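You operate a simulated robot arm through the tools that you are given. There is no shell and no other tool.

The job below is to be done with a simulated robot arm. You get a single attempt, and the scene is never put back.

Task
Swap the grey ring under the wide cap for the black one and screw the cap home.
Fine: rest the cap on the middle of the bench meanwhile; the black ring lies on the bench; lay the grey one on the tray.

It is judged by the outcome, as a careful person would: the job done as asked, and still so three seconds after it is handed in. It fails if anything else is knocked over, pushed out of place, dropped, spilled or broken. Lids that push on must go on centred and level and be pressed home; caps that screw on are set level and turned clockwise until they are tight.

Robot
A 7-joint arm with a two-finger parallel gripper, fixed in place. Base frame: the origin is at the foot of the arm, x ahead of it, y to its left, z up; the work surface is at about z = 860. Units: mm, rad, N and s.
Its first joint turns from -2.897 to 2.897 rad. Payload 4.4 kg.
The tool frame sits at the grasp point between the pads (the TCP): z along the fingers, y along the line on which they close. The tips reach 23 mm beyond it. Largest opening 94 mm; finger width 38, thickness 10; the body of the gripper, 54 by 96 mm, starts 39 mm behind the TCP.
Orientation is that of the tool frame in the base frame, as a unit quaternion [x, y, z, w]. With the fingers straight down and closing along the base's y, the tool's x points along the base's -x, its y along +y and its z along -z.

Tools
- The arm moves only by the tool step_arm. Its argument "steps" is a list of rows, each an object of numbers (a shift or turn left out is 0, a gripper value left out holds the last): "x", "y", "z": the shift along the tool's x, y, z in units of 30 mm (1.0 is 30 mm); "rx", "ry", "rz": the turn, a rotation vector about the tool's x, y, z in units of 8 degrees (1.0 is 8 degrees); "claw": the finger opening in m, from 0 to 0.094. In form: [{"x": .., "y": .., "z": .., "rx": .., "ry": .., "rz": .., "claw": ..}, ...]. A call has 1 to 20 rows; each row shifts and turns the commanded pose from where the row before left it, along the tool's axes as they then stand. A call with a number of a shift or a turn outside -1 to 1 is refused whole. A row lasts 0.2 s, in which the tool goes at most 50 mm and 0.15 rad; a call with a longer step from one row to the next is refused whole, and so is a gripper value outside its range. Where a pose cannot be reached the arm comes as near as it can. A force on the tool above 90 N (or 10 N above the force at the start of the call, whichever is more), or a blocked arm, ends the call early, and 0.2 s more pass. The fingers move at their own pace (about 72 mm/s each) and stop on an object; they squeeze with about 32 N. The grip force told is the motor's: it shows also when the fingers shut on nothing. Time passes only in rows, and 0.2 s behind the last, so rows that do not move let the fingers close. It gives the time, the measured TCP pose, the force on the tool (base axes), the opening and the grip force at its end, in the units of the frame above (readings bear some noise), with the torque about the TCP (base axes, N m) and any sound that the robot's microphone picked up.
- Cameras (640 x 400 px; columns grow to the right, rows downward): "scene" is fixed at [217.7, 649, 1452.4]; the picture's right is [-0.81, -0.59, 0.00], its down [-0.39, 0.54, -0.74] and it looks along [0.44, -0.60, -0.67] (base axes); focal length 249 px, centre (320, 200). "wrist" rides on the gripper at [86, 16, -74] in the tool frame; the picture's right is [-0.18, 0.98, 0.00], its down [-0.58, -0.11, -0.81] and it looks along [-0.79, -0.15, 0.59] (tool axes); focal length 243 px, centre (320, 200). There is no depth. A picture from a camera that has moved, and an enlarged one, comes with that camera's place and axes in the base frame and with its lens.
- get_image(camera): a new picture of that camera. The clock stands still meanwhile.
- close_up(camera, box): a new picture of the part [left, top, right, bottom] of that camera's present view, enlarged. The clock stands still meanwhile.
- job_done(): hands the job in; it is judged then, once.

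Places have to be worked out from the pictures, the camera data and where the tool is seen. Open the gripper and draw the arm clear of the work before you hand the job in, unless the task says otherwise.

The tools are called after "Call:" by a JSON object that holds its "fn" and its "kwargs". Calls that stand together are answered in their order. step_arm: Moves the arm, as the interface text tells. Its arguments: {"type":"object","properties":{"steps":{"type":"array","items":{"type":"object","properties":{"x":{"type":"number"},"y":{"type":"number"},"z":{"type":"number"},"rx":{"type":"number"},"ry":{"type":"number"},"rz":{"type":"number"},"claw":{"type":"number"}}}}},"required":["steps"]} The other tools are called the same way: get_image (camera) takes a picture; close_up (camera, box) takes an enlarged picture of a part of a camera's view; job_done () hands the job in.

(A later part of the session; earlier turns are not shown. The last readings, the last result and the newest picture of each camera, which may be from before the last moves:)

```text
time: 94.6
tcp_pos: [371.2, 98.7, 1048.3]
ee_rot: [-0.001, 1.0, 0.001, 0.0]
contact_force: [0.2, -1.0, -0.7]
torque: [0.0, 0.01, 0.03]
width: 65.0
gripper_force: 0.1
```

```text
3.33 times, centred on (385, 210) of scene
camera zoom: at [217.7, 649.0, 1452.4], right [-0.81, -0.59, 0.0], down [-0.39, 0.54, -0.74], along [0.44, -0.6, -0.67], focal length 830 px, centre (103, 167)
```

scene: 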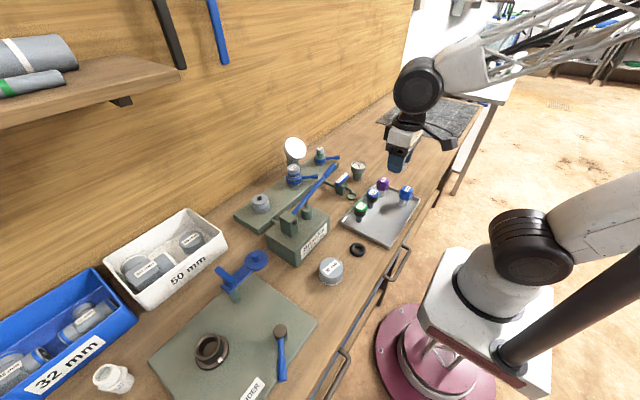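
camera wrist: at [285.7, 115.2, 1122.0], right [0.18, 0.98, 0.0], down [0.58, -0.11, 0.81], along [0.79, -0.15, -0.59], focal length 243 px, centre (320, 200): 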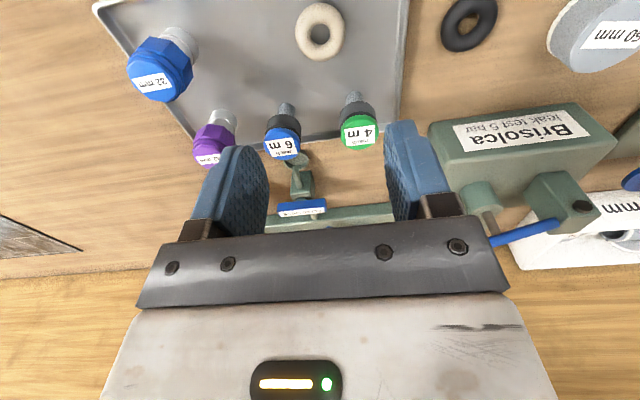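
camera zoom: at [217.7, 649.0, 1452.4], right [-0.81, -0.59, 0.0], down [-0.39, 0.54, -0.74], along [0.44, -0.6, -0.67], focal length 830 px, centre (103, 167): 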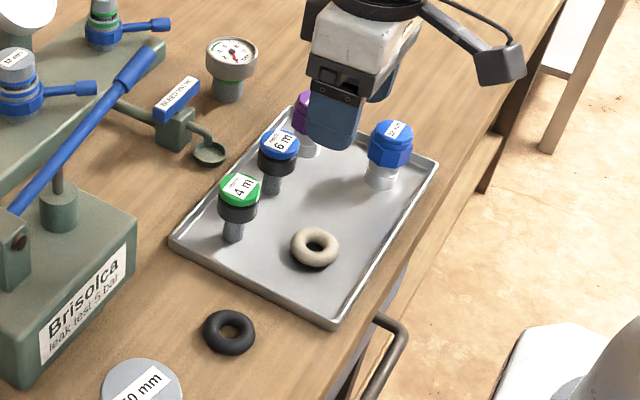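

The grey ring lies on the tray. Now I move over to the black ring at about (390, 231).

Call:
{"fn": "step_arm", "kwargs": {"steps": [{"x": -0.2, "y": 0.9}, {"x": -0.2, "y": 1}, {"x": -0.2, "y": 1}, {"y": 1}, {"y": 0.5, "z": 0.8}, {"z": 0.9}, {"z": 0.9}, {}]}}

Call:
{"fn": "get_image", "kwargs": {"camera": "wrist"}}

Call:
{"fn": "close_up", "kwargs": {"camera": "wrist", "box": [270, 20, 390, 120]}}

```text
time: 96.4
tcp_pos: [389.1, 230.9, 970.5]
ee_rot: [-0.001, 1.0, 0.0, 0.0]
contact_force: [0.3, 0.3, 0.0]
torque: [0.01, 0.02, -0.01]
width: 65.1
gripper_force: 0.1
```

```text
taken
camera wrist: at [303.6, 247.5, 1044.8], right [0.18, 0.98, 0.0], down [0.58, -0.11, 0.81], along [0.79, -0.15, -0.59], focal length 243 px, centre (320, 200)
```

wrist: 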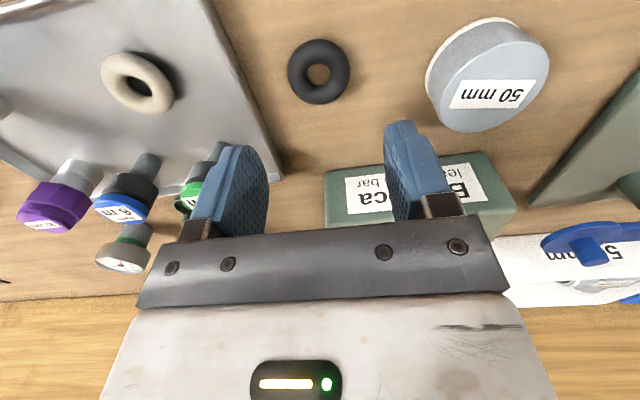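

```text
4.00 times, centred on (330, 70) of wrist
camera zoom: at [303.6, 247.5, 1044.8], right [0.18, 0.98, 0.0], down [0.58, -0.11, 0.81], along [0.79, -0.15, -0.59], focal length 970 px, centre (280, 720)
```

zoom: 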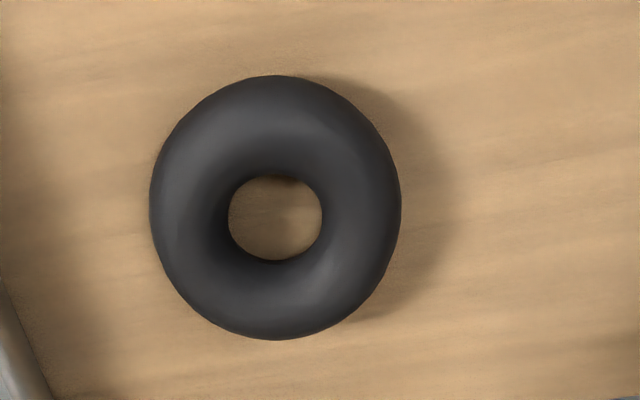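

Black ring centre ≈ (387.5, 231). I correct x by about −1.5 mm, descend to TCP z≈888 and close.

Call:
{"fn": "step_arm", "kwargs": {"steps": [{"x": 0.05, "z": 0.7}, {"z": 0.8}, {"z": 0.7}, {"z": 0.4}, {"z": 0.15}, {}]}}

Call:
{"fn": "close_up", "kwargs": {"camera": "wrist", "box": [220, 60, 420, 220]}}

```text
time: 97.8
tcp_pos: [388.6, 231.8, 888.5]
ee_rot: [-0.001, 1.0, 0.0, -0.001]
contact_force: [-0.2, -0.3, 0.1]
torque: [-0.02, 0.04, 0.02]
width: 65.3
gripper_force: 0.1
```

```text
2.50 times, centred on (320, 140) of wrist
camera zoom: at [301.8, 247.6, 962.8], right [0.18, 0.98, 0.0], down [0.58, -0.11, 0.81], along [0.79, -0.15, -0.59], focal length 606 px, centre (320, 350)
```

zoom: 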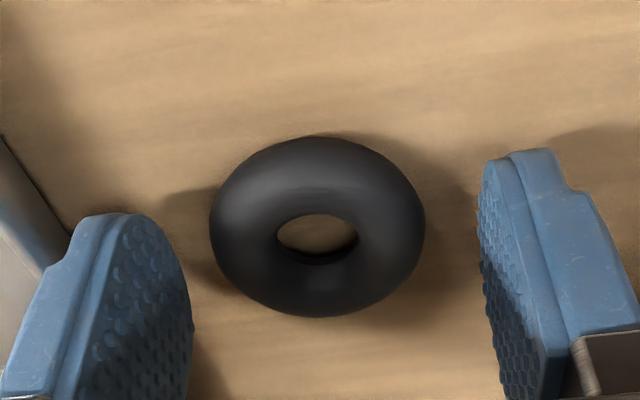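

The ring is between the pads. I close.

Call:
{"fn": "step_arm", "kwargs": {"steps": [{"claw": 0.05}, {"claw": 0.04}, {"claw": 0.04}, {"claw": 0.04}]}}

Call:
{"fn": "close_up", "kwargs": {"camera": "wrist", "box": [220, 40, 420, 220]}}

```text
time: 98.8
tcp_pos: [387.6, 231.2, 888.7]
ee_rot: [-0.001, 1.0, 0.001, -0.001]
contact_force: [0.6, -0.5, 0.4]
torque: [-0.06, 0.0, 0.02]
width: 43.7
gripper_force: 31.9
```

```text
2.22 times, centred on (320, 130) of wrist
camera zoom: at [301.8, 247.6, 962.9], right [0.18, 0.98, 0.0], down [0.58, -0.11, 0.81], along [0.79, -0.15, -0.59], focal length 539 px, centre (320, 356)
```

zoom: 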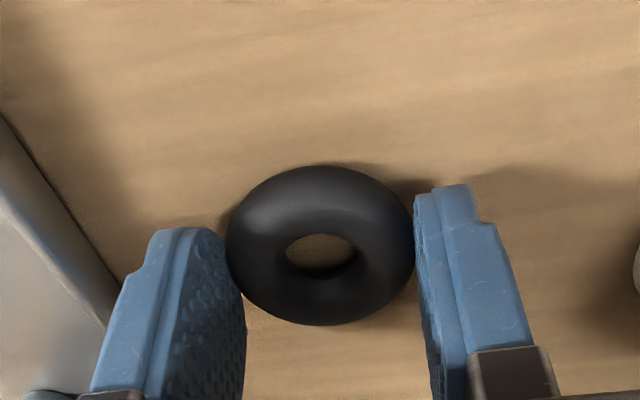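

The black ring is gripped (43.7 mm, 32 N). I lift and carry it above the lever to the neck.

Call:
{"fn": "step_arm", "kwargs": {"steps": [{"z": -0.5}, {"z": -1}, {"z": -1}, {"z": -1}, {"z": -1}, {"z": -1}, {"z": -1}, {"z": -1}, {}]}}

Call:
{"fn": "step_arm", "kwargs": {"steps": [{"x": -0.6}, {"x": -1, "y": 0.2}, {"x": -1, "y": 0.2}, {"x": -1, "y": 0.2}, {"x": -1, "y": 0.2}, {"x": -1, "y": 0.2}, {"x": -1, "y": 0.2}, {"x": -1, "y": 0.2}, {"x": -1, "y": 0.2}, {"x": -1, "y": 0.2}, {"x": -0.9, "y": 0.04}, {"x": -0.5}, {"x": -0.06}, {}]}}

Call:
{"fn": "get_image", "kwargs": {"camera": "wrist"}}

```text
time: 100.8
tcp_pos: [388.5, 231.0, 1113.0]
ee_rot: [-0.001, 1.0, 0.001, -0.001]
contact_force: [-0.1, -0.9, 0.9]
torque: [-0.02, 0.0, 0.0]
width: 43.8
gripper_force: 32.2
```

```text
time: 103.8
tcp_pos: [722.0, 286.3, 1112.7]
ee_rot: [-0.001, 1.0, 0.001, -0.001]
contact_force: [-0.9, -0.2, -0.3]
torque: [0.0, 0.01, -0.03]
width: 43.5
gripper_force: 31.9
```

```text
taken
camera wrist: at [634.6, 302.8, 1187.2], right [0.18, 0.98, 0.0], down [0.58, -0.11, 0.81], along [0.79, -0.15, -0.59], focal length 243 px, centre (320, 200)
```

wrist: 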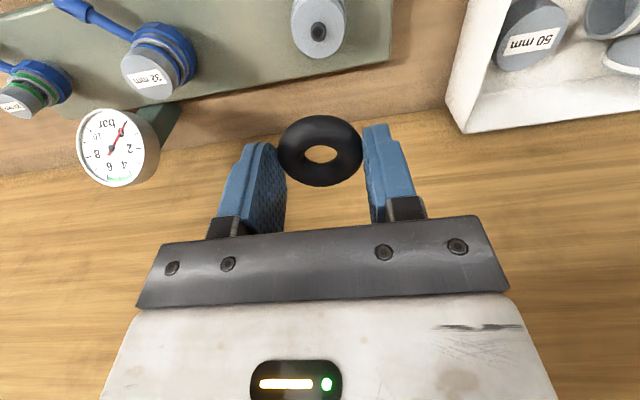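

I descend to just above the spigot (TCP ≈ 972) and compare ring and neck in both cameras.

Call:
{"fn": "step_arm", "kwargs": {"steps": [{"z": 1}, {"z": 1}, {"z": 1}, {"z": 0.9}, {"z": 0.5}, {"z": 0.28}, {}, {}]}}

Call:
{"fn": "close_up", "kwargs": {"camera": "wrist", "box": [220, 40, 420, 220]}}

Call:
{"fn": "close_up", "kwargs": {"camera": "scene", "box": [240, 170, 290, 215]}}

```text
time: 105.6
tcp_pos: [720.9, 288.0, 971.8]
ee_rot: [0.0, 1.0, 0.001, 0.0]
contact_force: [0.5, 0.2, -0.6]
torque: [0.0, 0.01, 0.05]
width: 43.5
gripper_force: 31.9
```

```text
2.22 times, centred on (320, 130) of wrist
camera zoom: at [634.6, 304.0, 1046.2], right [0.18, 0.98, 0.0], down [0.58, -0.11, 0.81], along [0.79, -0.15, -0.59], focal length 539 px, centre (320, 356)
```

zoom: 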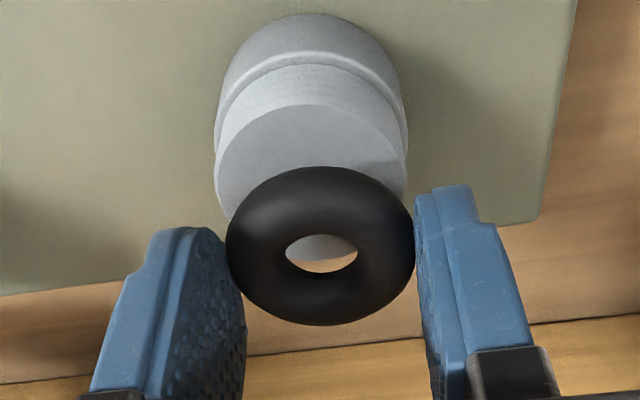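

```text
8.89 times, centred on (265, 192) of scene
camera zoom: at [217.7, 649.0, 1452.4], right [-0.81, -0.59, 0.0], down [-0.39, 0.54, -0.74], along [0.44, -0.6, -0.67], focal length 2212 px, centre (809, 267)
```

zoom: 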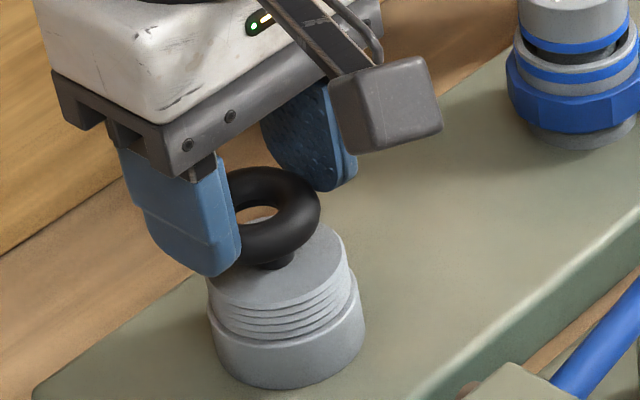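

Comparing with the earlier grey-ring views, the black ring is about 1.5 mm too far in +x and 1.6 mm in +y. I correct and zoom in again.

Call:
{"fn": "step_arm", "kwargs": {"steps": [{"x": 0.05, "y": -0.053}, {}, {}]}}

Call:
{"fn": "close_up", "kwargs": {"camera": "wrist", "box": [270, 50, 370, 150]}}

Call:
{"fn": "close_up", "kwargs": {"camera": "scene", "box": [250, 180, 285, 210]}}

```text
time: 106.4
tcp_pos: [718.3, 285.5, 971.8]
ee_rot: [-0.001, 1.0, 0.001, -0.001]
contact_force: [0.5, 0.8, -0.2]
torque: [-0.02, -0.01, -0.02]
width: 43.6
gripper_force: 32.5
```

```text
4.00 times, centred on (320, 100) of wrist
camera zoom: at [633.0, 302.0, 1046.3], right [0.18, 0.98, 0.0], down [0.58, -0.11, 0.81], along [0.79, -0.15, -0.59], focal length 970 px, centre (320, 600)
```

zoom: 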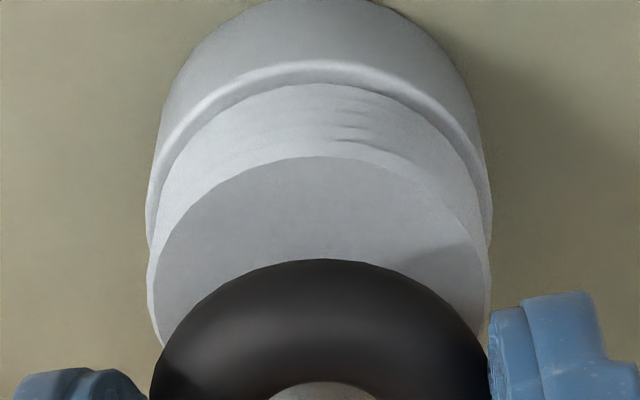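

```text
13.33 times, centred on (268, 195) of scene
camera zoom: at [217.7, 649.0, 1452.4], right [-0.81, -0.59, 0.0], down [-0.39, 0.54, -0.74], along [0.44, -0.6, -0.67], focal length 3318 px, centre (1020, 267)
```

zoom: 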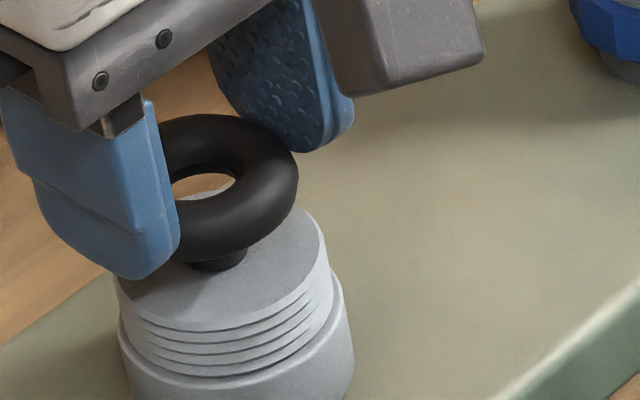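

Columns now agree in the wrist view; the scene view suggests about 1 mm too far in +x still. I lower to just above the spigot and look through the hole.

Call:
{"fn": "step_arm", "kwargs": {"steps": [{"z": 0.1, "x": 0.025}, {"z": 0.1}, {}, {}]}}

Call:
{"fn": "close_up", "kwargs": {"camera": "wrist", "box": [270, 70, 370, 170]}}

Call:
{"fn": "close_up", "kwargs": {"camera": "scene", "box": [250, 180, 285, 210]}}

```text
time: 107.4
tcp_pos: [718.5, 285.0, 965.4]
ee_rot: [-0.001, 1.0, 0.0, -0.001]
contact_force: [-0.7, -0.6, 0.2]
torque: [0.0, 0.03, -0.02]
width: 43.6
gripper_force: 31.5
```

```text
4.00 times, centred on (320, 120) of wrist
camera zoom: at [632.1, 301.8, 1040.6], right [0.18, 0.98, 0.0], down [0.58, -0.11, 0.81], along [0.79, -0.15, -0.59], focal length 970 px, centre (320, 520)
```

zoom: 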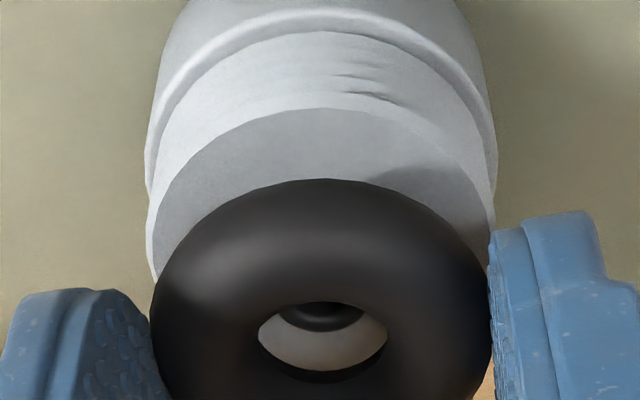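

```text
13.33 times, centred on (268, 195) of scene
camera zoom: at [217.7, 649.0, 1452.4], right [-0.81, -0.59, 0.0], down [-0.39, 0.54, -0.74], along [0.44, -0.6, -0.67], focal length 3318 px, centre (1020, 267)
```

zoom: 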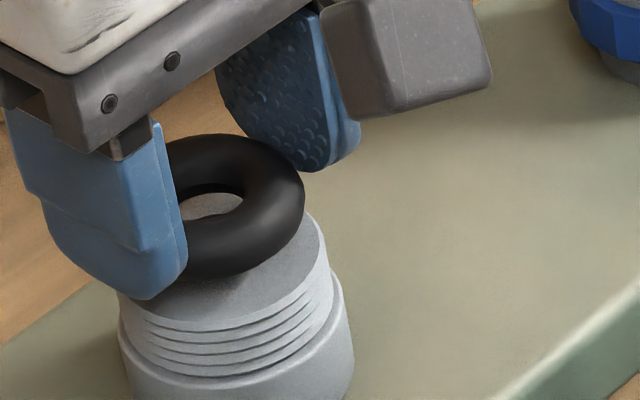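

The spigot is visible through the hole, centred in columns. The ring's rounded underside gives a lead-in, so I lower slowly and watch the forces.

Call:
{"fn": "step_arm", "kwargs": {"steps": [{"z": 0.06}, {"z": 0.06}, {}, {}]}}

Call:
{"fn": "step_arm", "kwargs": {"steps": [{"z": 0.05}, {"z": 0.04}, {}]}}

Call:
{"fn": "close_up", "kwargs": {"camera": "wrist", "box": [270, 70, 370, 170]}}

```text
time: 108.4
tcp_pos: [718.8, 284.6, 961.6]
ee_rot: [-0.001, 1.0, 0.001, 0.0]
contact_force: [-0.1, -0.7, -0.6]
torque: [-0.01, -0.01, 0.0]
width: 43.7
gripper_force: 31.9
```

```text
time: 109.2
tcp_pos: [717.6, 285.1, 960.4]
ee_rot: [-0.001, 1.0, 0.001, -0.001]
contact_force: [-0.4, -0.5, -0.6]
torque: [0.0, 0.01, 0.03]
width: 43.8
gripper_force: 31.8
```

```text
4.00 times, centred on (320, 120) of wrist
camera zoom: at [631.3, 301.9, 1034.0], right [0.18, 0.98, 0.0], down [0.58, -0.11, 0.81], along [0.79, -0.15, -0.59], focal length 970 px, centre (320, 520)
```

zoom: 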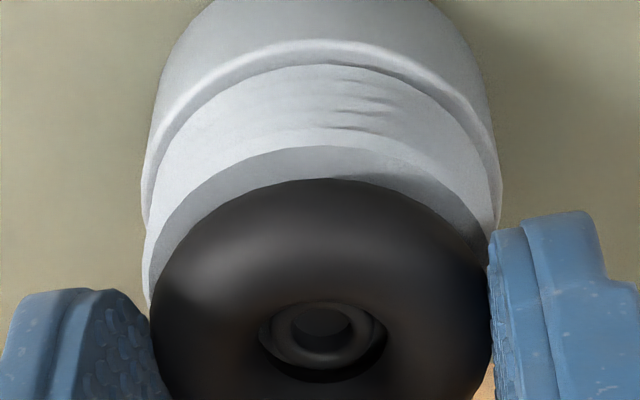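

The spigot now shows right inside the hole. I continue down in small steps.

Call:
{"fn": "step_arm", "kwargs": {"steps": [{"z": 0.04}, {"z": 0.03}, {}]}}

Call:
{"fn": "step_arm", "kwargs": {"steps": [{"z": 0.03}, {"z": 0.03}, {}]}}

Call:
{"fn": "close_up", "kwargs": {"camera": "wrist", "box": [270, 70, 370, 170]}}

Call:
{"fn": "close_up", "kwargs": {"camera": "scene", "box": [250, 180, 285, 210]}}

```text
time: 110.0
tcp_pos: [717.2, 284.7, 958.8]
ee_rot: [-0.001, 1.0, 0.001, 0.001]
contact_force: [-5.2, 3.4, 18.7]
torque: [0.0, 0.12, 0.01]
width: 43.7
gripper_force: 32.2
```

```text
time: 110.8
tcp_pos: [717.4, 284.7, 957.8]
ee_rot: [-0.001, 1.0, 0.002, 0.001]
contact_force: [-2.0, -2.6, 52.0]
torque: [-0.18, -0.02, -0.01]
width: 43.5
gripper_force: 32.6
```

```text
4.00 times, centred on (320, 120) of wrist
camera zoom: at [631.4, 302.0, 1032.0], right [0.18, 0.98, 0.0], down [0.58, -0.11, 0.81], along [0.79, -0.15, -0.59], focal length 970 px, centre (320, 520)
```

zoom: 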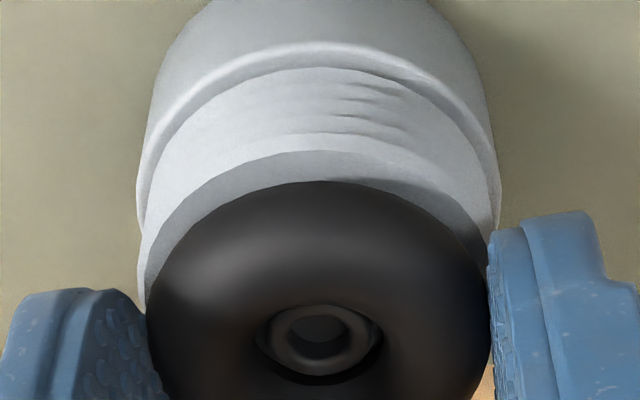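

```text
13.33 times, centred on (268, 195) of scene
camera zoom: at [217.7, 649.0, 1452.4], right [-0.81, -0.59, 0.0], down [-0.39, 0.54, -0.74], along [0.44, -0.6, -0.67], focal length 3318 px, centre (1020, 267)
```

zoom: 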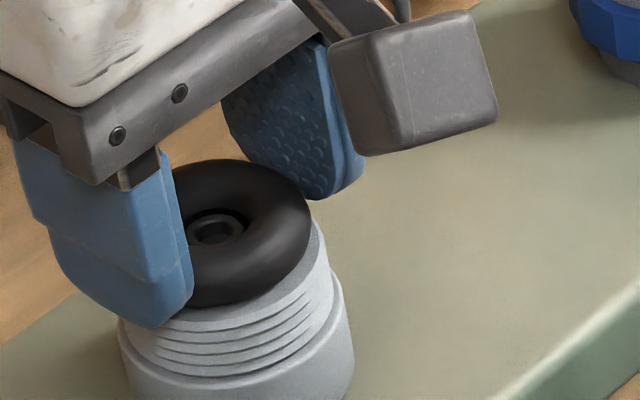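

The ring's image position matches the seated grey ring and lateral forces are nil: it rests on the neck around the spigot. I relieve the pressure and open.

Call:
{"fn": "step_arm", "kwargs": {"steps": [{"z": -0.04}, {}, {"claw": 0.06}, {"claw": 0.065}, {"claw": 0.065}]}}

Call:
{"fn": "step_arm", "kwargs": {"steps": [{"z": -0.3}, {"z": -0.6}, {"z": -1}, {"z": -1}, {}]}}

Call:
{"fn": "close_up", "kwargs": {"camera": "wrist", "box": [270, 0, 370, 110]}}

Call:
{"fn": "close_up", "kwargs": {"camera": "scene", "box": [240, 175, 290, 215]}}

```text
time: 112.0
tcp_pos: [716.7, 285.9, 957.4]
ee_rot: [-0.001, 1.0, 0.001, -0.001]
contact_force: [-0.3, -0.2, 0.8]
torque: [0.03, 0.0, 0.0]
width: 64.8
gripper_force: 0.1
```

```text
time: 113.2
tcp_pos: [719.5, 286.0, 1044.4]
ee_rot: [-0.001, 1.0, 0.002, -0.001]
contact_force: [-0.4, 0.0, 0.2]
torque: [0.01, -0.02, 0.04]
width: 64.9
gripper_force: 0.1
```

```text
3.64 times, centred on (320, 55) of wrist
camera zoom: at [633.9, 303.2, 1119.0], right [0.18, 0.98, 0.0], down [0.58, -0.11, 0.81], along [0.79, -0.15, -0.59], focal length 882 px, centre (320, 727)
```

zoom: 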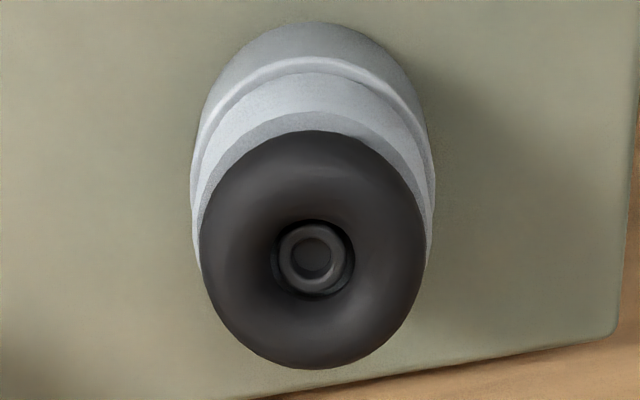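

```text
10.00 times, centred on (265, 195) of scene
camera zoom: at [217.7, 649.0, 1452.4], right [-0.81, -0.59, 0.0], down [-0.39, 0.54, -0.74], along [0.44, -0.6, -0.67], focal length 2489 px, centre (870, 250)
```

zoom: 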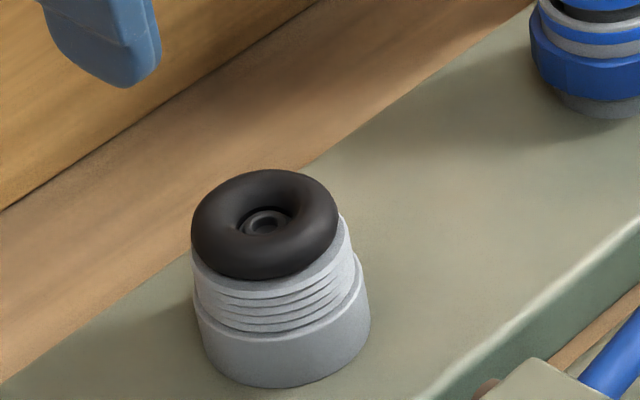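

The black ring is seated flat and concentric. Now I go back for the cap, crossing above the lever again.

Call:
{"fn": "step_arm", "kwargs": {"steps": [{"z": -1, "claw": 0.094}, {"z": -1, "x": 0.5}, {"x": 1, "y": 0.2}, {"x": 1, "y": 0.2}, {"x": 1, "y": 0.2}, {"x": 1, "y": 0.2}, {"x": 1, "y": 0.2}, {"x": 1, "y": 0.2}, {"x": 1, "y": 0.2}, {"x": 1, "y": 0.2}, {"x": 1, "y": 0.18}, {"x": 0.7}, {"x": 0.15, "z": 1}, {"z": 1}, {"z": 1}, {"z": 1}, {}]}}

Call:
{"fn": "get_image", "kwargs": {"camera": "wrist"}}

Call:
{"fn": "close_up", "kwargs": {"camera": "wrist", "box": [250, 0, 400, 120]}}

```text
time: 116.8
tcp_pos: [407.4, 339.2, 984.9]
ee_rot: [-0.001, 1.0, 0.001, -0.002]
contact_force: [-0.4, -0.8, -0.8]
torque: [0.01, -0.01, 0.02]
width: 93.9
gripper_force: 0.1
```

```text
taken
camera wrist: at [321.4, 354.2, 1059.6], right [0.18, 0.98, 0.0], down [0.58, -0.11, 0.81], along [0.79, -0.15, -0.59], focal length 243 px, centre (320, 200)
```

wrist: 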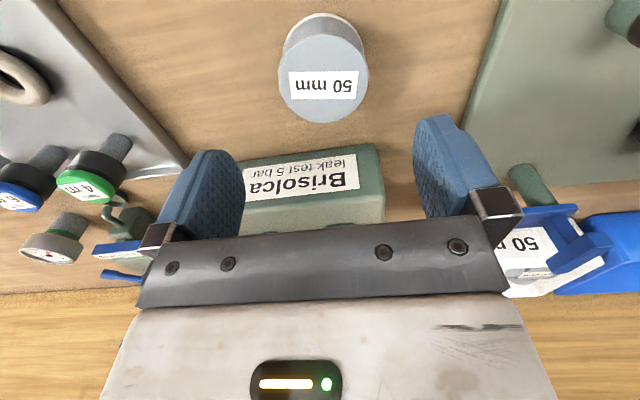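

```text
3.33 times, centred on (325, 60) of wrist
camera zoom: at [321.4, 354.2, 1059.6], right [0.18, 0.98, 0.0], down [0.58, -0.11, 0.81], along [0.79, -0.15, -0.59], focal length 809 px, centre (303, 667)
```

zoom: 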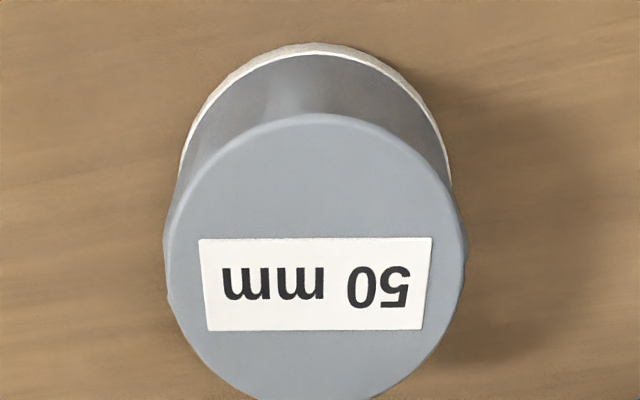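

The cap stands as left. I descend around it and grip at TCP z≈888.

Call:
{"fn": "step_arm", "kwargs": {"steps": [{"z": 0.8, "x": 0.03, "y": 0.02}, {"z": 0.8}, {"z": 0.8}, {"z": 0.5}, {"z": 0.3}, {}, {"claw": 0.07}, {"claw": 0.05}, {"claw": 0.05}, {"claw": 0.05}]}}

Call:
{"fn": "get_image", "kwargs": {"camera": "wrist"}}

```text
time: 119.0
tcp_pos: [405.9, 339.7, 888.6]
ee_rot: [0.0, 1.0, 0.001, -0.001]
contact_force: [0.3, 0.4, 1.1]
torque: [0.01, -0.01, 0.01]
width: 65.0
gripper_force: 32.5
```

```text
taken
camera wrist: at [320.2, 355.5, 963.1], right [0.18, 0.98, 0.0], down [0.58, -0.11, 0.81], along [0.79, -0.15, -0.59], focal length 243 px, centre (320, 200)
```

wrist: 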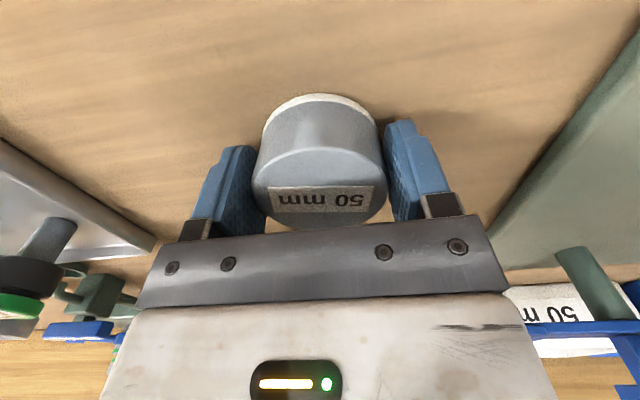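

Gripped at 65 mm as before. My command bookkeeping says I'm 2.2 mm off in x from the earlier hold, so I re-open, shift back and re-grip to keep the cap concentric with the tool.

Call:
{"fn": "step_arm", "kwargs": {"steps": [{"claw": 0.08}, {"claw": 0.08, "x": -0.075}, {"claw": 0.08}, {"claw": 0.05}, {"claw": 0.05}, {"claw": 0.05}]}}

Call:
{"fn": "step_arm", "kwargs": {"steps": [{"z": -0.3}, {"z": -0.8}, {"z": -1}, {"z": -1}, {"z": -1}, {"z": -1}, {"z": -1}, {"z": -1}, {"z": -0.6}, {}]}}

Call:
{"fn": "get_image", "kwargs": {"camera": "wrist"}}

```text
time: 120.4
tcp_pos: [407.9, 337.9, 889.1]
ee_rot: [-0.001, 1.0, 0.0, -0.001]
contact_force: [0.8, 0.2, 0.0]
torque: [0.0, 0.02, -0.03]
width: 64.6
gripper_force: 31.7
```

```text
time: 122.6
tcp_pos: [408.1, 338.3, 1120.7]
ee_rot: [-0.001, 1.0, 0.001, -0.001]
contact_force: [0.2, 0.8, -0.5]
torque: [0.01, -0.01, 0.0]
width: 64.9
gripper_force: 32.1
```

```text
taken
camera wrist: at [323.0, 355.4, 1194.5], right [0.18, 0.98, 0.0], down [0.58, -0.11, 0.81], along [0.79, -0.15, -0.59], focal length 243 px, centre (320, 200)
```

wrist: 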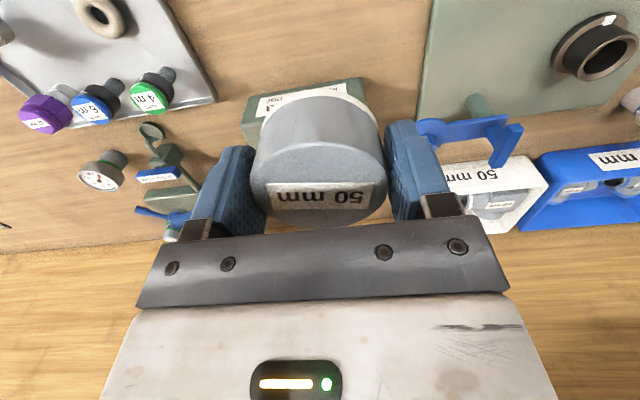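

Held level. I carry it back over the neck.

Call:
{"fn": "step_arm", "kwargs": {"steps": [{"x": -0.5}, {"x": -1, "y": -0.2}, {"x": -1, "y": -0.2}, {"x": -1, "y": -0.2}, {"x": -1, "y": -0.2}, {"x": -1, "y": -0.2}, {"x": -1, "y": -0.2}, {"x": -1, "y": -0.2}, {"x": -1, "y": -0.2}, {"x": -1, "y": -0.24}, {"x": -0.6}, {"x": -0.27}, {}]}}

Call:
{"fn": "step_arm", "kwargs": {"steps": [{"rz": -1}, {"rz": -1}, {"rz": -1}, {"rz": -1}, {"rz": -1}, {"rz": -1}, {"rz": -1}, {"rz": -1}, {"rz": -1}, {"rz": -1}, {"rz": -1}, {"rz": -1}, {"rz": -1}, {"rz": -1}, {"rz": -1}, {"rz": -1}, {"rz": -1}, {"rz": -1}, {"rz": -1}, {}]}}

Call:
{"fn": "get_image", "kwargs": {"camera": "wrist"}}

```text
time: 125.4
tcp_pos: [719.4, 284.3, 1119.6]
ee_rot: [-0.001, 1.0, 0.001, -0.001]
contact_force: [-0.6, 0.3, -1.8]
torque: [-0.01, 0.0, -0.02]
width: 64.4
gripper_force: 32.1
```

```text
time: 129.6
tcp_pos: [720.4, 283.9, 1119.6]
ee_rot: [0.971, -0.241, -0.001, 0.0]
contact_force: [0.0, 0.3, -1.1]
torque: [0.0, -0.02, 0.0]
width: 64.6
gripper_force: 32.1
```

```text
taken
camera wrist: at [789.4, 229.7, 1193.0], right [-0.62, -0.78, 0.0], down [-0.46, 0.37, 0.81], along [-0.63, 0.5, -0.59], focal length 243 px, centre (320, 200)
```

wrist: 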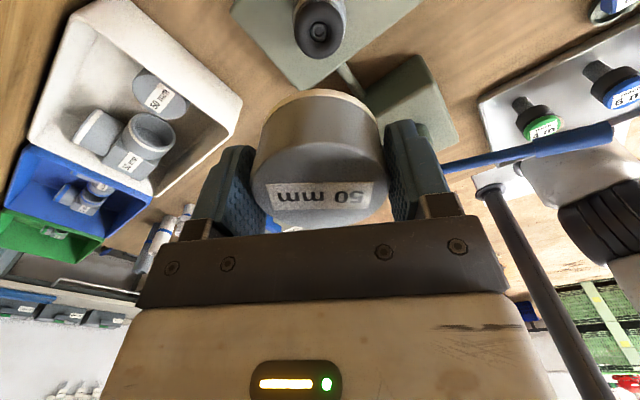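

Wrist at 152° with the cap over the neck. I lower to just above the thread and check concentricity.

Call:
{"fn": "step_arm", "kwargs": {"steps": [{"z": 1}, {"z": 1}, {"z": 1}, {"z": 1}, {"z": 0.6}, {"z": 0.3}, {}, {}]}}

Call:
{"fn": "close_up", "kwargs": {"camera": "scene", "box": [235, 165, 295, 220]}}

Call:
{"fn": "close_up", "kwargs": {"camera": "wrist", "box": [220, 40, 420, 220]}}

```text
time: 131.4
tcp_pos: [720.8, 284.4, 970.4]
ee_rot: [0.97, -0.242, -0.001, -0.001]
contact_force: [0.0, -0.2, -0.3]
torque: [-0.02, 0.01, 0.01]
width: 64.5
gripper_force: 32.5
```

```text
7.27 times, centred on (265, 192) of scene
camera zoom: at [217.7, 649.0, 1452.4], right [-0.81, -0.59, 0.0], down [-0.39, 0.54, -0.74], along [0.44, -0.6, -0.67], focal length 1810 px, centre (720, 254)
```

zoom: 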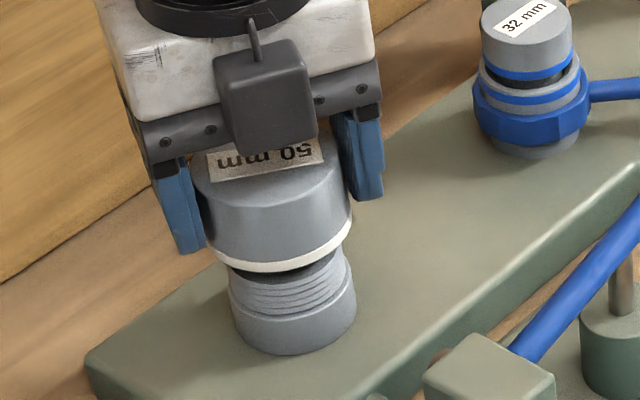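

```text
2.22 times, centred on (320, 130) of wrist
camera zoom: at [789.4, 230.1, 1045.3], right [-0.62, -0.78, 0.0], down [-0.46, 0.37, 0.81], along [-0.63, 0.5, -0.59], focal length 539 px, centre (320, 356)
```

zoom: 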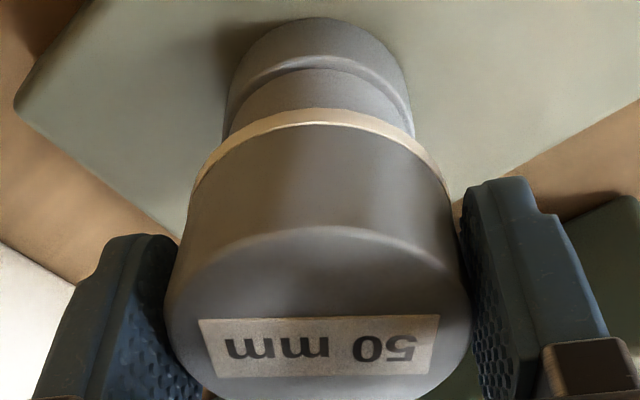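

Concentric in both views. I lower until the thread starts touch.

Call:
{"fn": "step_arm", "kwargs": {"steps": [{"z": 0.25}, {"z": 0.2}, {"z": 0.15}, {"z": 0.1}, {}]}}

Call:
{"fn": "step_arm", "kwargs": {"steps": [{"z": 0.05}, {"z": 0.05}, {}]}}

```text
time: 132.6
tcp_pos: [718.7, 283.5, 951.1]
ee_rot: [0.97, -0.242, 0.0, 0.0]
contact_force: [0.2, -0.3, -1.5]
torque: [0.01, -0.01, -0.01]
width: 64.4
gripper_force: 31.9
```

```text
time: 133.4
tcp_pos: [719.8, 284.6, 947.7]
ee_rot: [0.97, -0.241, -0.001, 0.0]
contact_force: [0.3, 0.8, -0.8]
torque: [0.02, 0.0, 0.01]
width: 64.5
gripper_force: 31.8
```

Call:
{"fn": "step_arm", "kwargs": {"steps": [{"z": 0.04}, {"z": 0.03}, {}]}}

Call:
{"fn": "step_arm", "kwargs": {"steps": [{"z": 0.03}, {"z": 0.02}, {}]}}

Call:
{"fn": "step_arm", "kwargs": {"steps": [{"z": 0.03}, {}]}}

```text
time: 134.2
tcp_pos: [719.0, 283.9, 945.5]
ee_rot: [0.97, -0.241, -0.001, 0.0]
contact_force: [0.7, 0.5, -0.7]
torque: [0.01, -0.04, 0.01]
width: 64.3
gripper_force: 31.8
```

```text
time: 135.0
tcp_pos: [719.6, 284.3, 944.5]
ee_rot: [0.97, -0.242, 0.0, 0.0]
contact_force: [18.9, 19.6, -3.5]
torque: [-0.21, -0.14, 0.03]
width: 64.2
gripper_force: 31.7
```

```text
time: 135.6
tcp_pos: [719.5, 284.2, 943.3]
ee_rot: [0.97, -0.242, -0.001, -0.002]
contact_force: [19.8, 26.1, 4.5]
torque: [-0.04, -0.15, -0.01]
width: 64.2
gripper_force: 32.4
```

Lateral forces show the thread has taken the cap (at TCP z≈944). I recentre by about 1 mm and begin turning clockwise.

Call:
{"fn": "step_arm", "kwargs": {"steps": [{"x": 0.008, "y": -0.03}, {"rz": 0.6, "z": 0.002}, {"rz": 0.6, "z": 0.002}, {"rz": 0.6, "z": 0.002}, {"rz": 0.6, "z": 0.002}, {}]}}

Call:
{"fn": "close_up", "kwargs": {"camera": "wrist", "box": [220, 40, 420, 220]}}

```text
time: 137.0
tcp_pos: [720.4, 284.4, 942.8]
ee_rot: [0.917, -0.4, 0.0, -0.001]
contact_force: [-16.5, 14.0, 26.1]
torque: [0.2, 0.16, -0.03]
width: 64.2
gripper_force: 31.6
```

```text
2.22 times, centred on (320, 130) of wrist
camera zoom: at [767.3, 211.2, 1017.5], right [-0.85, -0.53, 0.0], down [-0.31, 0.5, 0.81], along [-0.43, 0.68, -0.59], focal length 539 px, centre (320, 356)
```

zoom: 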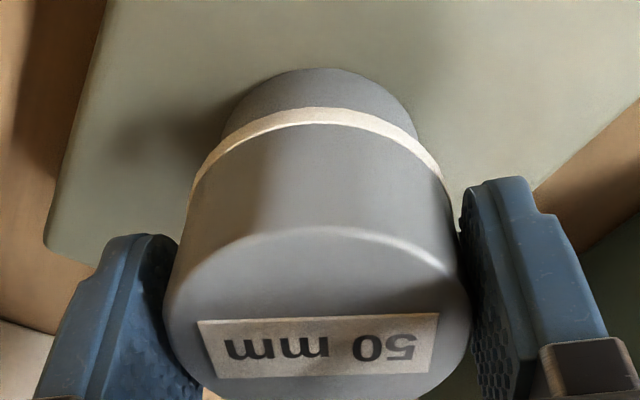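

The cap turns with the gripper. I ease the downward push and keep turning clockwise.

Call:
{"fn": "step_arm", "kwargs": {"steps": [{"rz": 0.8}, {"rz": 0.8}, {"rz": 0.8, "z": 0.001}, {"rz": 0.8, "z": 0.001}, {"rz": 0.8, "z": 0.002}, {"rz": 0.8, "z": 0.002}, {}]}}

Call:
{"fn": "close_up", "kwargs": {"camera": "wrist", "box": [220, 40, 420, 220]}}

```text
time: 138.6
tcp_pos: [720.7, 283.5, 942.2]
ee_rot: [0.734, -0.679, -0.001, 0.0]
contact_force: [-30.7, -12.0, 30.1]
torque: [-0.18, 0.36, 0.04]
width: 63.8
gripper_force: 32.4
```

```text
2.22 times, centred on (320, 130) of wrist
camera zoom: at [711.1, 197.3, 1016.9], right [-0.99, 0.11, 0.0], down [0.06, 0.59, 0.81], along [0.09, 0.8, -0.59], focal length 539 px, centre (320, 356)
```

zoom: 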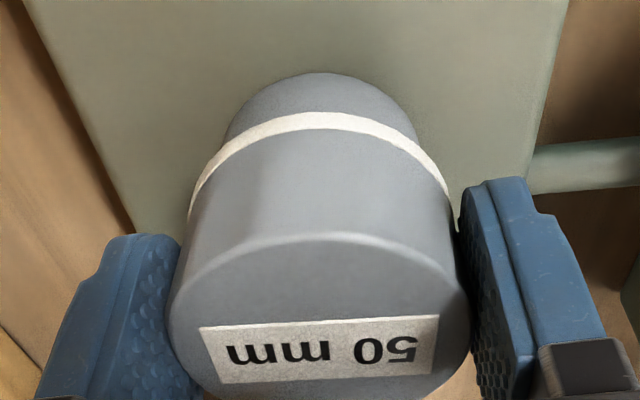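

Still in step with the gripper. I correct the lateral offset and go on.

Call:
{"fn": "step_arm", "kwargs": {"steps": [{"y": 0.025, "x": 0.008}, {"rz": 0.8}, {"rz": 0.8, "z": 0.002}, {"rz": 0.8, "z": 0.002}, {"rz": 0.8, "z": 0.002}, {"rz": 0.8, "z": 0.002}, {"rz": 0.8, "z": 0.002}, {}]}}

Call:
{"fn": "close_up", "kwargs": {"camera": "wrist", "box": [220, 40, 420, 220]}}

```text
time: 140.4
tcp_pos: [719.1, 284.9, 941.8]
ee_rot: [-0.469, 0.883, 0.001, 0.001]
contact_force: [7.3, -11.6, 16.5]
torque: [-0.22, -0.62, -0.06]
width: 63.6
gripper_force: 32.0
```

```text
2.22 times, centred on (320, 130) of wrist
camera zoom: at [657.9, 222.3, 1016.7], right [-0.71, 0.7, 0.0], down [0.42, 0.42, 0.81], along [0.57, 0.58, -0.59], focal length 539 px, centre (320, 356)
```

zoom: 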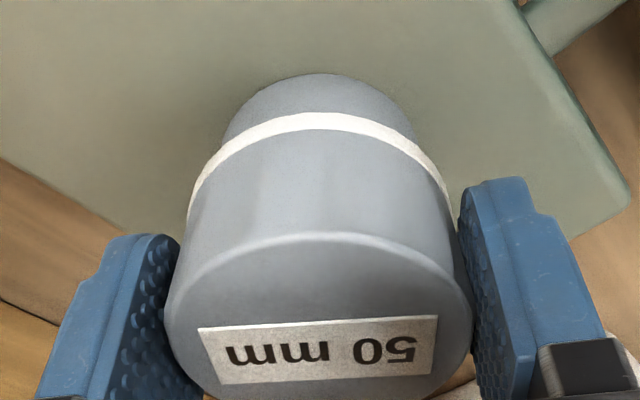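

Going well (θ≈56°). I continue clockwise.

Call:
{"fn": "step_arm", "kwargs": {"steps": [{"rz": 0.8, "z": 0.002}, {"rz": 0.8, "z": 0.002}, {"rz": 0.8, "z": 0.002}, {"rz": 0.8, "z": 0.002}, {"rz": 0.8, "z": 0.002}, {"rz": 0.8, "z": 0.002}, {"rz": 0.8, "z": 0.002}, {}]}}

Call:
{"fn": "step_arm", "kwargs": {"steps": [{"rz": 0.8, "z": 0.002}, {"rz": 0.8, "z": 0.002}, {"rz": 0.8, "z": 0.002}, {"rz": 0.8, "z": 0.002}, {"rz": 0.8, "z": 0.002}, {}]}}

Call:
{"fn": "close_up", "kwargs": {"camera": "wrist", "box": [220, 40, 420, 220]}}

```text
time: 142.2
tcp_pos: [719.1, 284.8, 941.7]
ee_rot: [-0.098, 0.995, 0.001, -0.002]
contact_force: [-11.8, 5.1, 22.2]
torque: [-0.1, -0.11, -0.01]
width: 63.6
gripper_force: 31.6
```

```text
time: 143.6
tcp_pos: [719.2, 285.5, 943.0]
ee_rot: [0.179, 0.984, 0.001, 0.0]
contact_force: [-11.8, 42.2, 17.7]
torque: [0.41, 0.14, -0.01]
width: 63.5
gripper_force: 32.1
```

```text
2.22 times, centred on (320, 130) of wrist
camera zoom: at [644.5, 331.5, 1015.9], right [0.52, 0.85, 0.0], down [0.51, -0.31, 0.81], along [0.69, -0.42, -0.59], focal length 539 px, centre (320, 356)
```

zoom: 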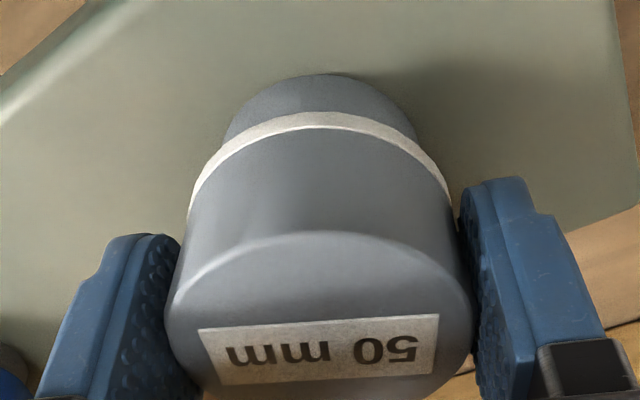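

A +y side force of 42 N; I recentre by 1 mm and continue.

Call:
{"fn": "step_arm", "kwargs": {"steps": [{"y": 0.03}, {"rz": 0.8, "z": 0.002}, {"rz": 0.8, "z": 0.002}, {"rz": 0.8, "z": 0.002}, {"rz": 0.8, "z": 0.002}, {"rz": 0.8, "z": 0.002}, {}]}}

Call:
{"fn": "step_arm", "kwargs": {"steps": [{"rz": 0.8, "z": 0.002}, {"rz": 0.8, "z": 0.002}, {"rz": 0.8, "z": 0.002}, {"rz": 0.8, "z": 0.002}, {}]}}

Call:
{"fn": "close_up", "kwargs": {"camera": "wrist", "box": [220, 40, 420, 220]}}

```text
time: 145.2
tcp_pos: [719.8, 284.7, 941.1]
ee_rot: [0.445, 0.896, 0.001, 0.0]
contact_force: [3.5, 9.3, 21.6]
torque: [-0.11, -0.1, -0.01]
width: 63.0
gripper_force: 32.3
```

```text
time: 146.4
tcp_pos: [719.7, 285.8, 939.8]
ee_rot: [0.632, 0.775, 0.001, 0.0]
contact_force: [17.0, 1.6, 24.7]
torque: [-0.01, -0.39, -0.02]
width: 63.2
gripper_force: 31.5
```

```text
2.22 times, centred on (320, 130) of wrist
camera zoom: at [718.5, 373.9, 1015.1], right [1.0, 0.02, 0.0], down [0.01, -0.59, 0.81], along [0.01, -0.81, -0.59], focal length 539 px, centre (320, 356)
```

zoom: 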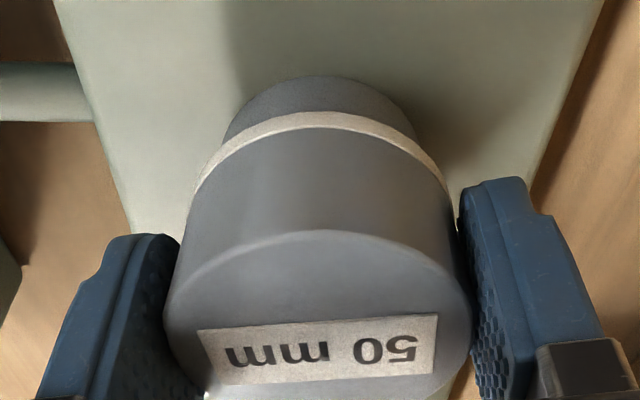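

θ≈−78° (230° of turning). I continue to about −116°, staying clear of the joint limit.

Call:
{"fn": "step_arm", "kwargs": {"steps": [{"rz": 0.8, "z": 0.002, "y": 0.01}, {"rz": 0.8, "z": 0.002}, {"rz": 0.8, "z": 0.002}, {}]}}

Call:
{"fn": "step_arm", "kwargs": {"steps": [{"rz": 0.8, "z": 0.002}, {"rz": 0.8, "z": 0.002}, {"rz": 0.8, "z": 0.002}, {}]}}

Call:
{"fn": "close_up", "kwargs": {"camera": "wrist", "box": [220, 40, 420, 220]}}

```text
time: 147.4
tcp_pos: [720.5, 285.6, 940.8]
ee_rot: [0.753, 0.659, 0.0, -0.001]
contact_force: [9.9, -2.0, 33.0]
torque: [0.05, -0.43, -0.03]
width: 62.9
gripper_force: 32.4
```

```text
time: 148.4
tcp_pos: [719.5, 285.8, 940.6]
ee_rot: [0.851, 0.525, 0.001, -0.001]
contact_force: [30.7, 11.9, 15.4]
torque: [0.23, -0.71, 0.02]
width: 62.6
gripper_force: 32.2
```

```text
2.22 times, centred on (320, 130) of wrist
camera zoom: at [773.8, 356.0, 1014.3], right [0.79, -0.61, 0.0], down [-0.36, -0.47, 0.81], along [-0.49, -0.64, -0.59], focal length 539 px, centre (320, 356)
```

zoom: 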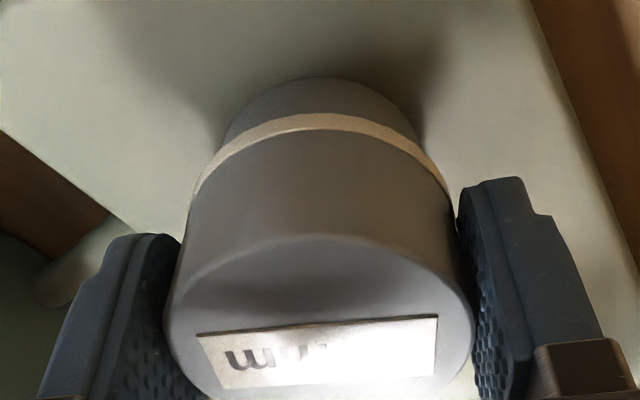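

No tightness yet after 268°. I open, rotate the wrist back by 180° in place (symmetrical grip on the cap), and re-grip.

Call:
{"fn": "step_arm", "kwargs": {"steps": [{"claw": 0.094}, {"claw": 0.094}, {"claw": 0.094}, {"z": -0.1}, {}]}}

Call:
{"fn": "close_up", "kwargs": {"camera": "scene", "box": [235, 165, 295, 220]}}

Call:
{"fn": "step_arm", "kwargs": {"steps": [{"rz": -1}, {"rz": -1}, {"rz": -1}, {"rz": -1}, {"rz": -1}, {"rz": -1}, {"rz": -1}, {"rz": -1}, {"rz": -1}, {"rz": -1}, {"rz": -1}, {}]}}

Call:
{"fn": "step_arm", "kwargs": {"steps": [{"rz": -1}, {"rz": -1}, {"rz": -1}, {"rz": -1}, {"rz": -1}, {"rz": -1}, {"rz": -1}, {"rz": -1}, {"rz": -1}, {"rz": -1}, {"rz": -1}, {"rz": -0.5}, {}]}}

Call:
{"fn": "get_image", "kwargs": {"camera": "wrist"}}

```text
time: 149.6
tcp_pos: [719.7, 284.4, 943.0]
ee_rot: [0.852, 0.524, 0.0, 0.0]
contact_force: [-0.7, -0.3, 0.0]
torque: [-0.07, 0.0, -0.02]
width: 94.0
gripper_force: 0.0
```

```text
7.27 times, centred on (265, 192) of scene
camera zoom: at [217.7, 649.0, 1452.4], right [-0.81, -0.59, 0.0], down [-0.39, 0.54, -0.74], along [0.44, -0.6, -0.67], focal length 1810 px, centre (720, 254)
```

zoom: 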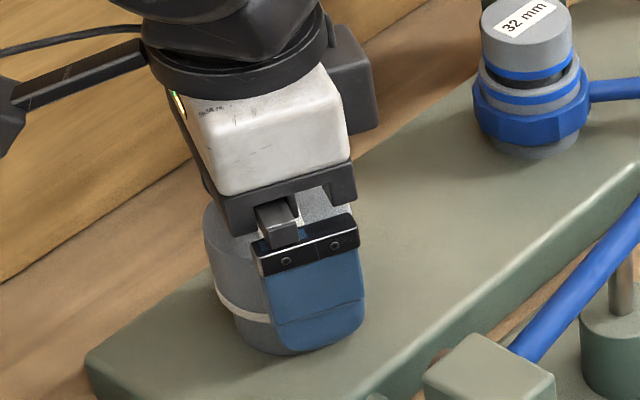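

```text
time: 152.2
tcp_pos: [718.9, 285.2, 942.6]
ee_rot: [0.247, 0.969, 0.0, -0.001]
contact_force: [0.8, -0.3, 0.0]
torque: [-0.04, -0.01, -0.01]
width: 94.0
gripper_force: 0.0
```

```text
time: 155.0
tcp_pos: [720.6, 285.3, 943.0]
ee_rot: [-0.525, 0.851, 0.001, 0.0]
contact_force: [-0.9, -0.4, 0.7]
torque: [-0.05, 0.0, -0.04]
width: 93.9
gripper_force: 0.1
```

```text
taken
camera wrist: at [667.2, 215.8, 1016.6], right [-0.8, 0.61, 0.0], down [0.36, 0.47, 0.81], along [0.49, 0.64, -0.59], focal length 243 px, centre (320, 200)
```

wrist: 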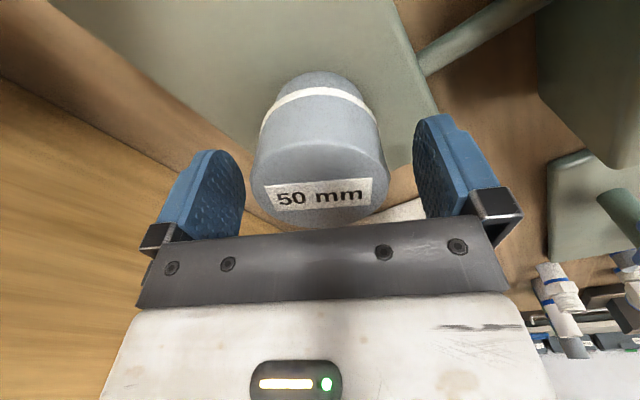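

The grip geometry is the same turned by 180°. I lower 4 mm, close and continue clockwise.

Call:
{"fn": "step_arm", "kwargs": {"steps": [{"z": 0.13}, {}, {"claw": 0.07}, {"claw": 0.05}, {"claw": 0.05}, {"claw": 0.05}]}}

Call:
{"fn": "step_arm", "kwargs": {"steps": [{"rz": 0.8, "z": 0.002}, {"rz": 0.8, "z": 0.002}, {"rz": 0.8, "z": 0.002}, {"rz": 0.8, "z": 0.002}, {}]}}

Call:
{"fn": "close_up", "kwargs": {"camera": "wrist", "box": [220, 40, 420, 220]}}

```text
time: 156.4
tcp_pos: [720.7, 285.4, 938.7]
ee_rot: [-0.525, 0.851, 0.001, -0.001]
contact_force: [2.5, -0.8, -0.1]
torque: [-0.11, -0.1, 0.02]
width: 62.6
gripper_force: 31.5
```

```text
time: 157.6
tcp_pos: [719.5, 284.4, 938.9]
ee_rot: [-0.323, 0.946, 0.001, 0.0]
contact_force: [9.8, -3.9, 0.2]
torque: [-0.24, -0.59, 1.59]
width: 65.7
gripper_force: 31.9
```

```text
2.22 times, centred on (320, 130) of wrist
camera zoom: at [641.6, 245.5, 1012.9], right [-0.45, 0.89, 0.0], down [0.53, 0.27, 0.81], along [0.72, 0.37, -0.59], focal length 539 px, centre (320, 356)
```

zoom: 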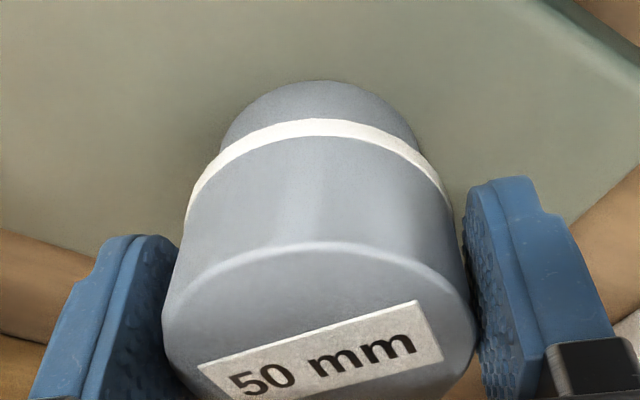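

Torque rose to +1.6 N·m and the fingers slipped on the cap. I open, raise the tool and compare the cap's height with the initial picture to see whether it is home.

Call:
{"fn": "step_arm", "kwargs": {"steps": [{"claw": 0.094}, {"claw": 0.094}, {"claw": 0.094}, {"z": -1}, {"z": -1}, {"z": -1}, {}]}}

Call:
{"fn": "close_up", "kwargs": {"camera": "scene", "box": [235, 175, 290, 225]}}

Call:
{"fn": "close_up", "kwargs": {"camera": "wrist", "box": [250, 0, 400, 120]}}

```text
time: 159.2
tcp_pos: [719.9, 284.0, 1029.7]
ee_rot: [-0.322, 0.947, 0.001, 0.001]
contact_force: [0.5, 1.0, 0.6]
torque: [-0.01, -0.01, -0.01]
width: 94.0
gripper_force: 0.1
```

```text
8.00 times, centred on (262, 200) of scene
camera zoom: at [217.7, 649.0, 1452.4], right [-0.81, -0.59, 0.0], down [-0.39, 0.54, -0.74], along [0.44, -0.6, -0.67], focal length 1991 px, centre (780, 200)
```

zoom: 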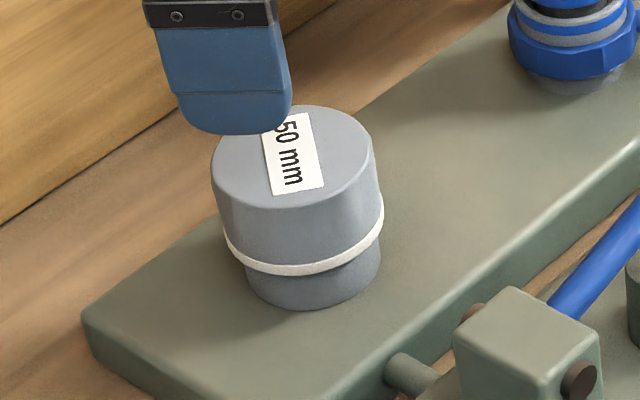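

```text
3.33 times, centred on (325, 60) of wrist
camera zoom: at [641.9, 244.9, 1103.4], right [-0.46, 0.89, 0.0], down [0.53, 0.27, 0.81], along [0.72, 0.37, -0.59], focal length 809 px, centre (303, 667)
```

zoom: 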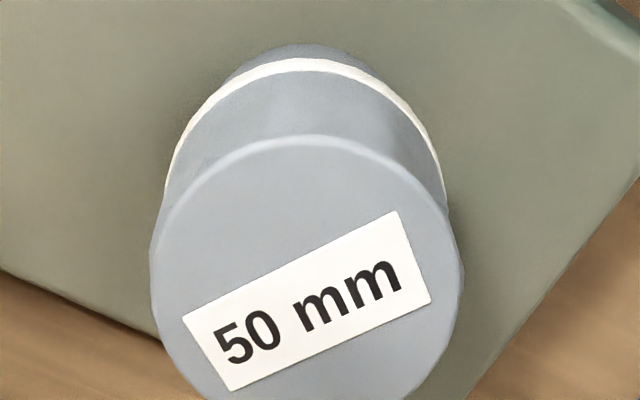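

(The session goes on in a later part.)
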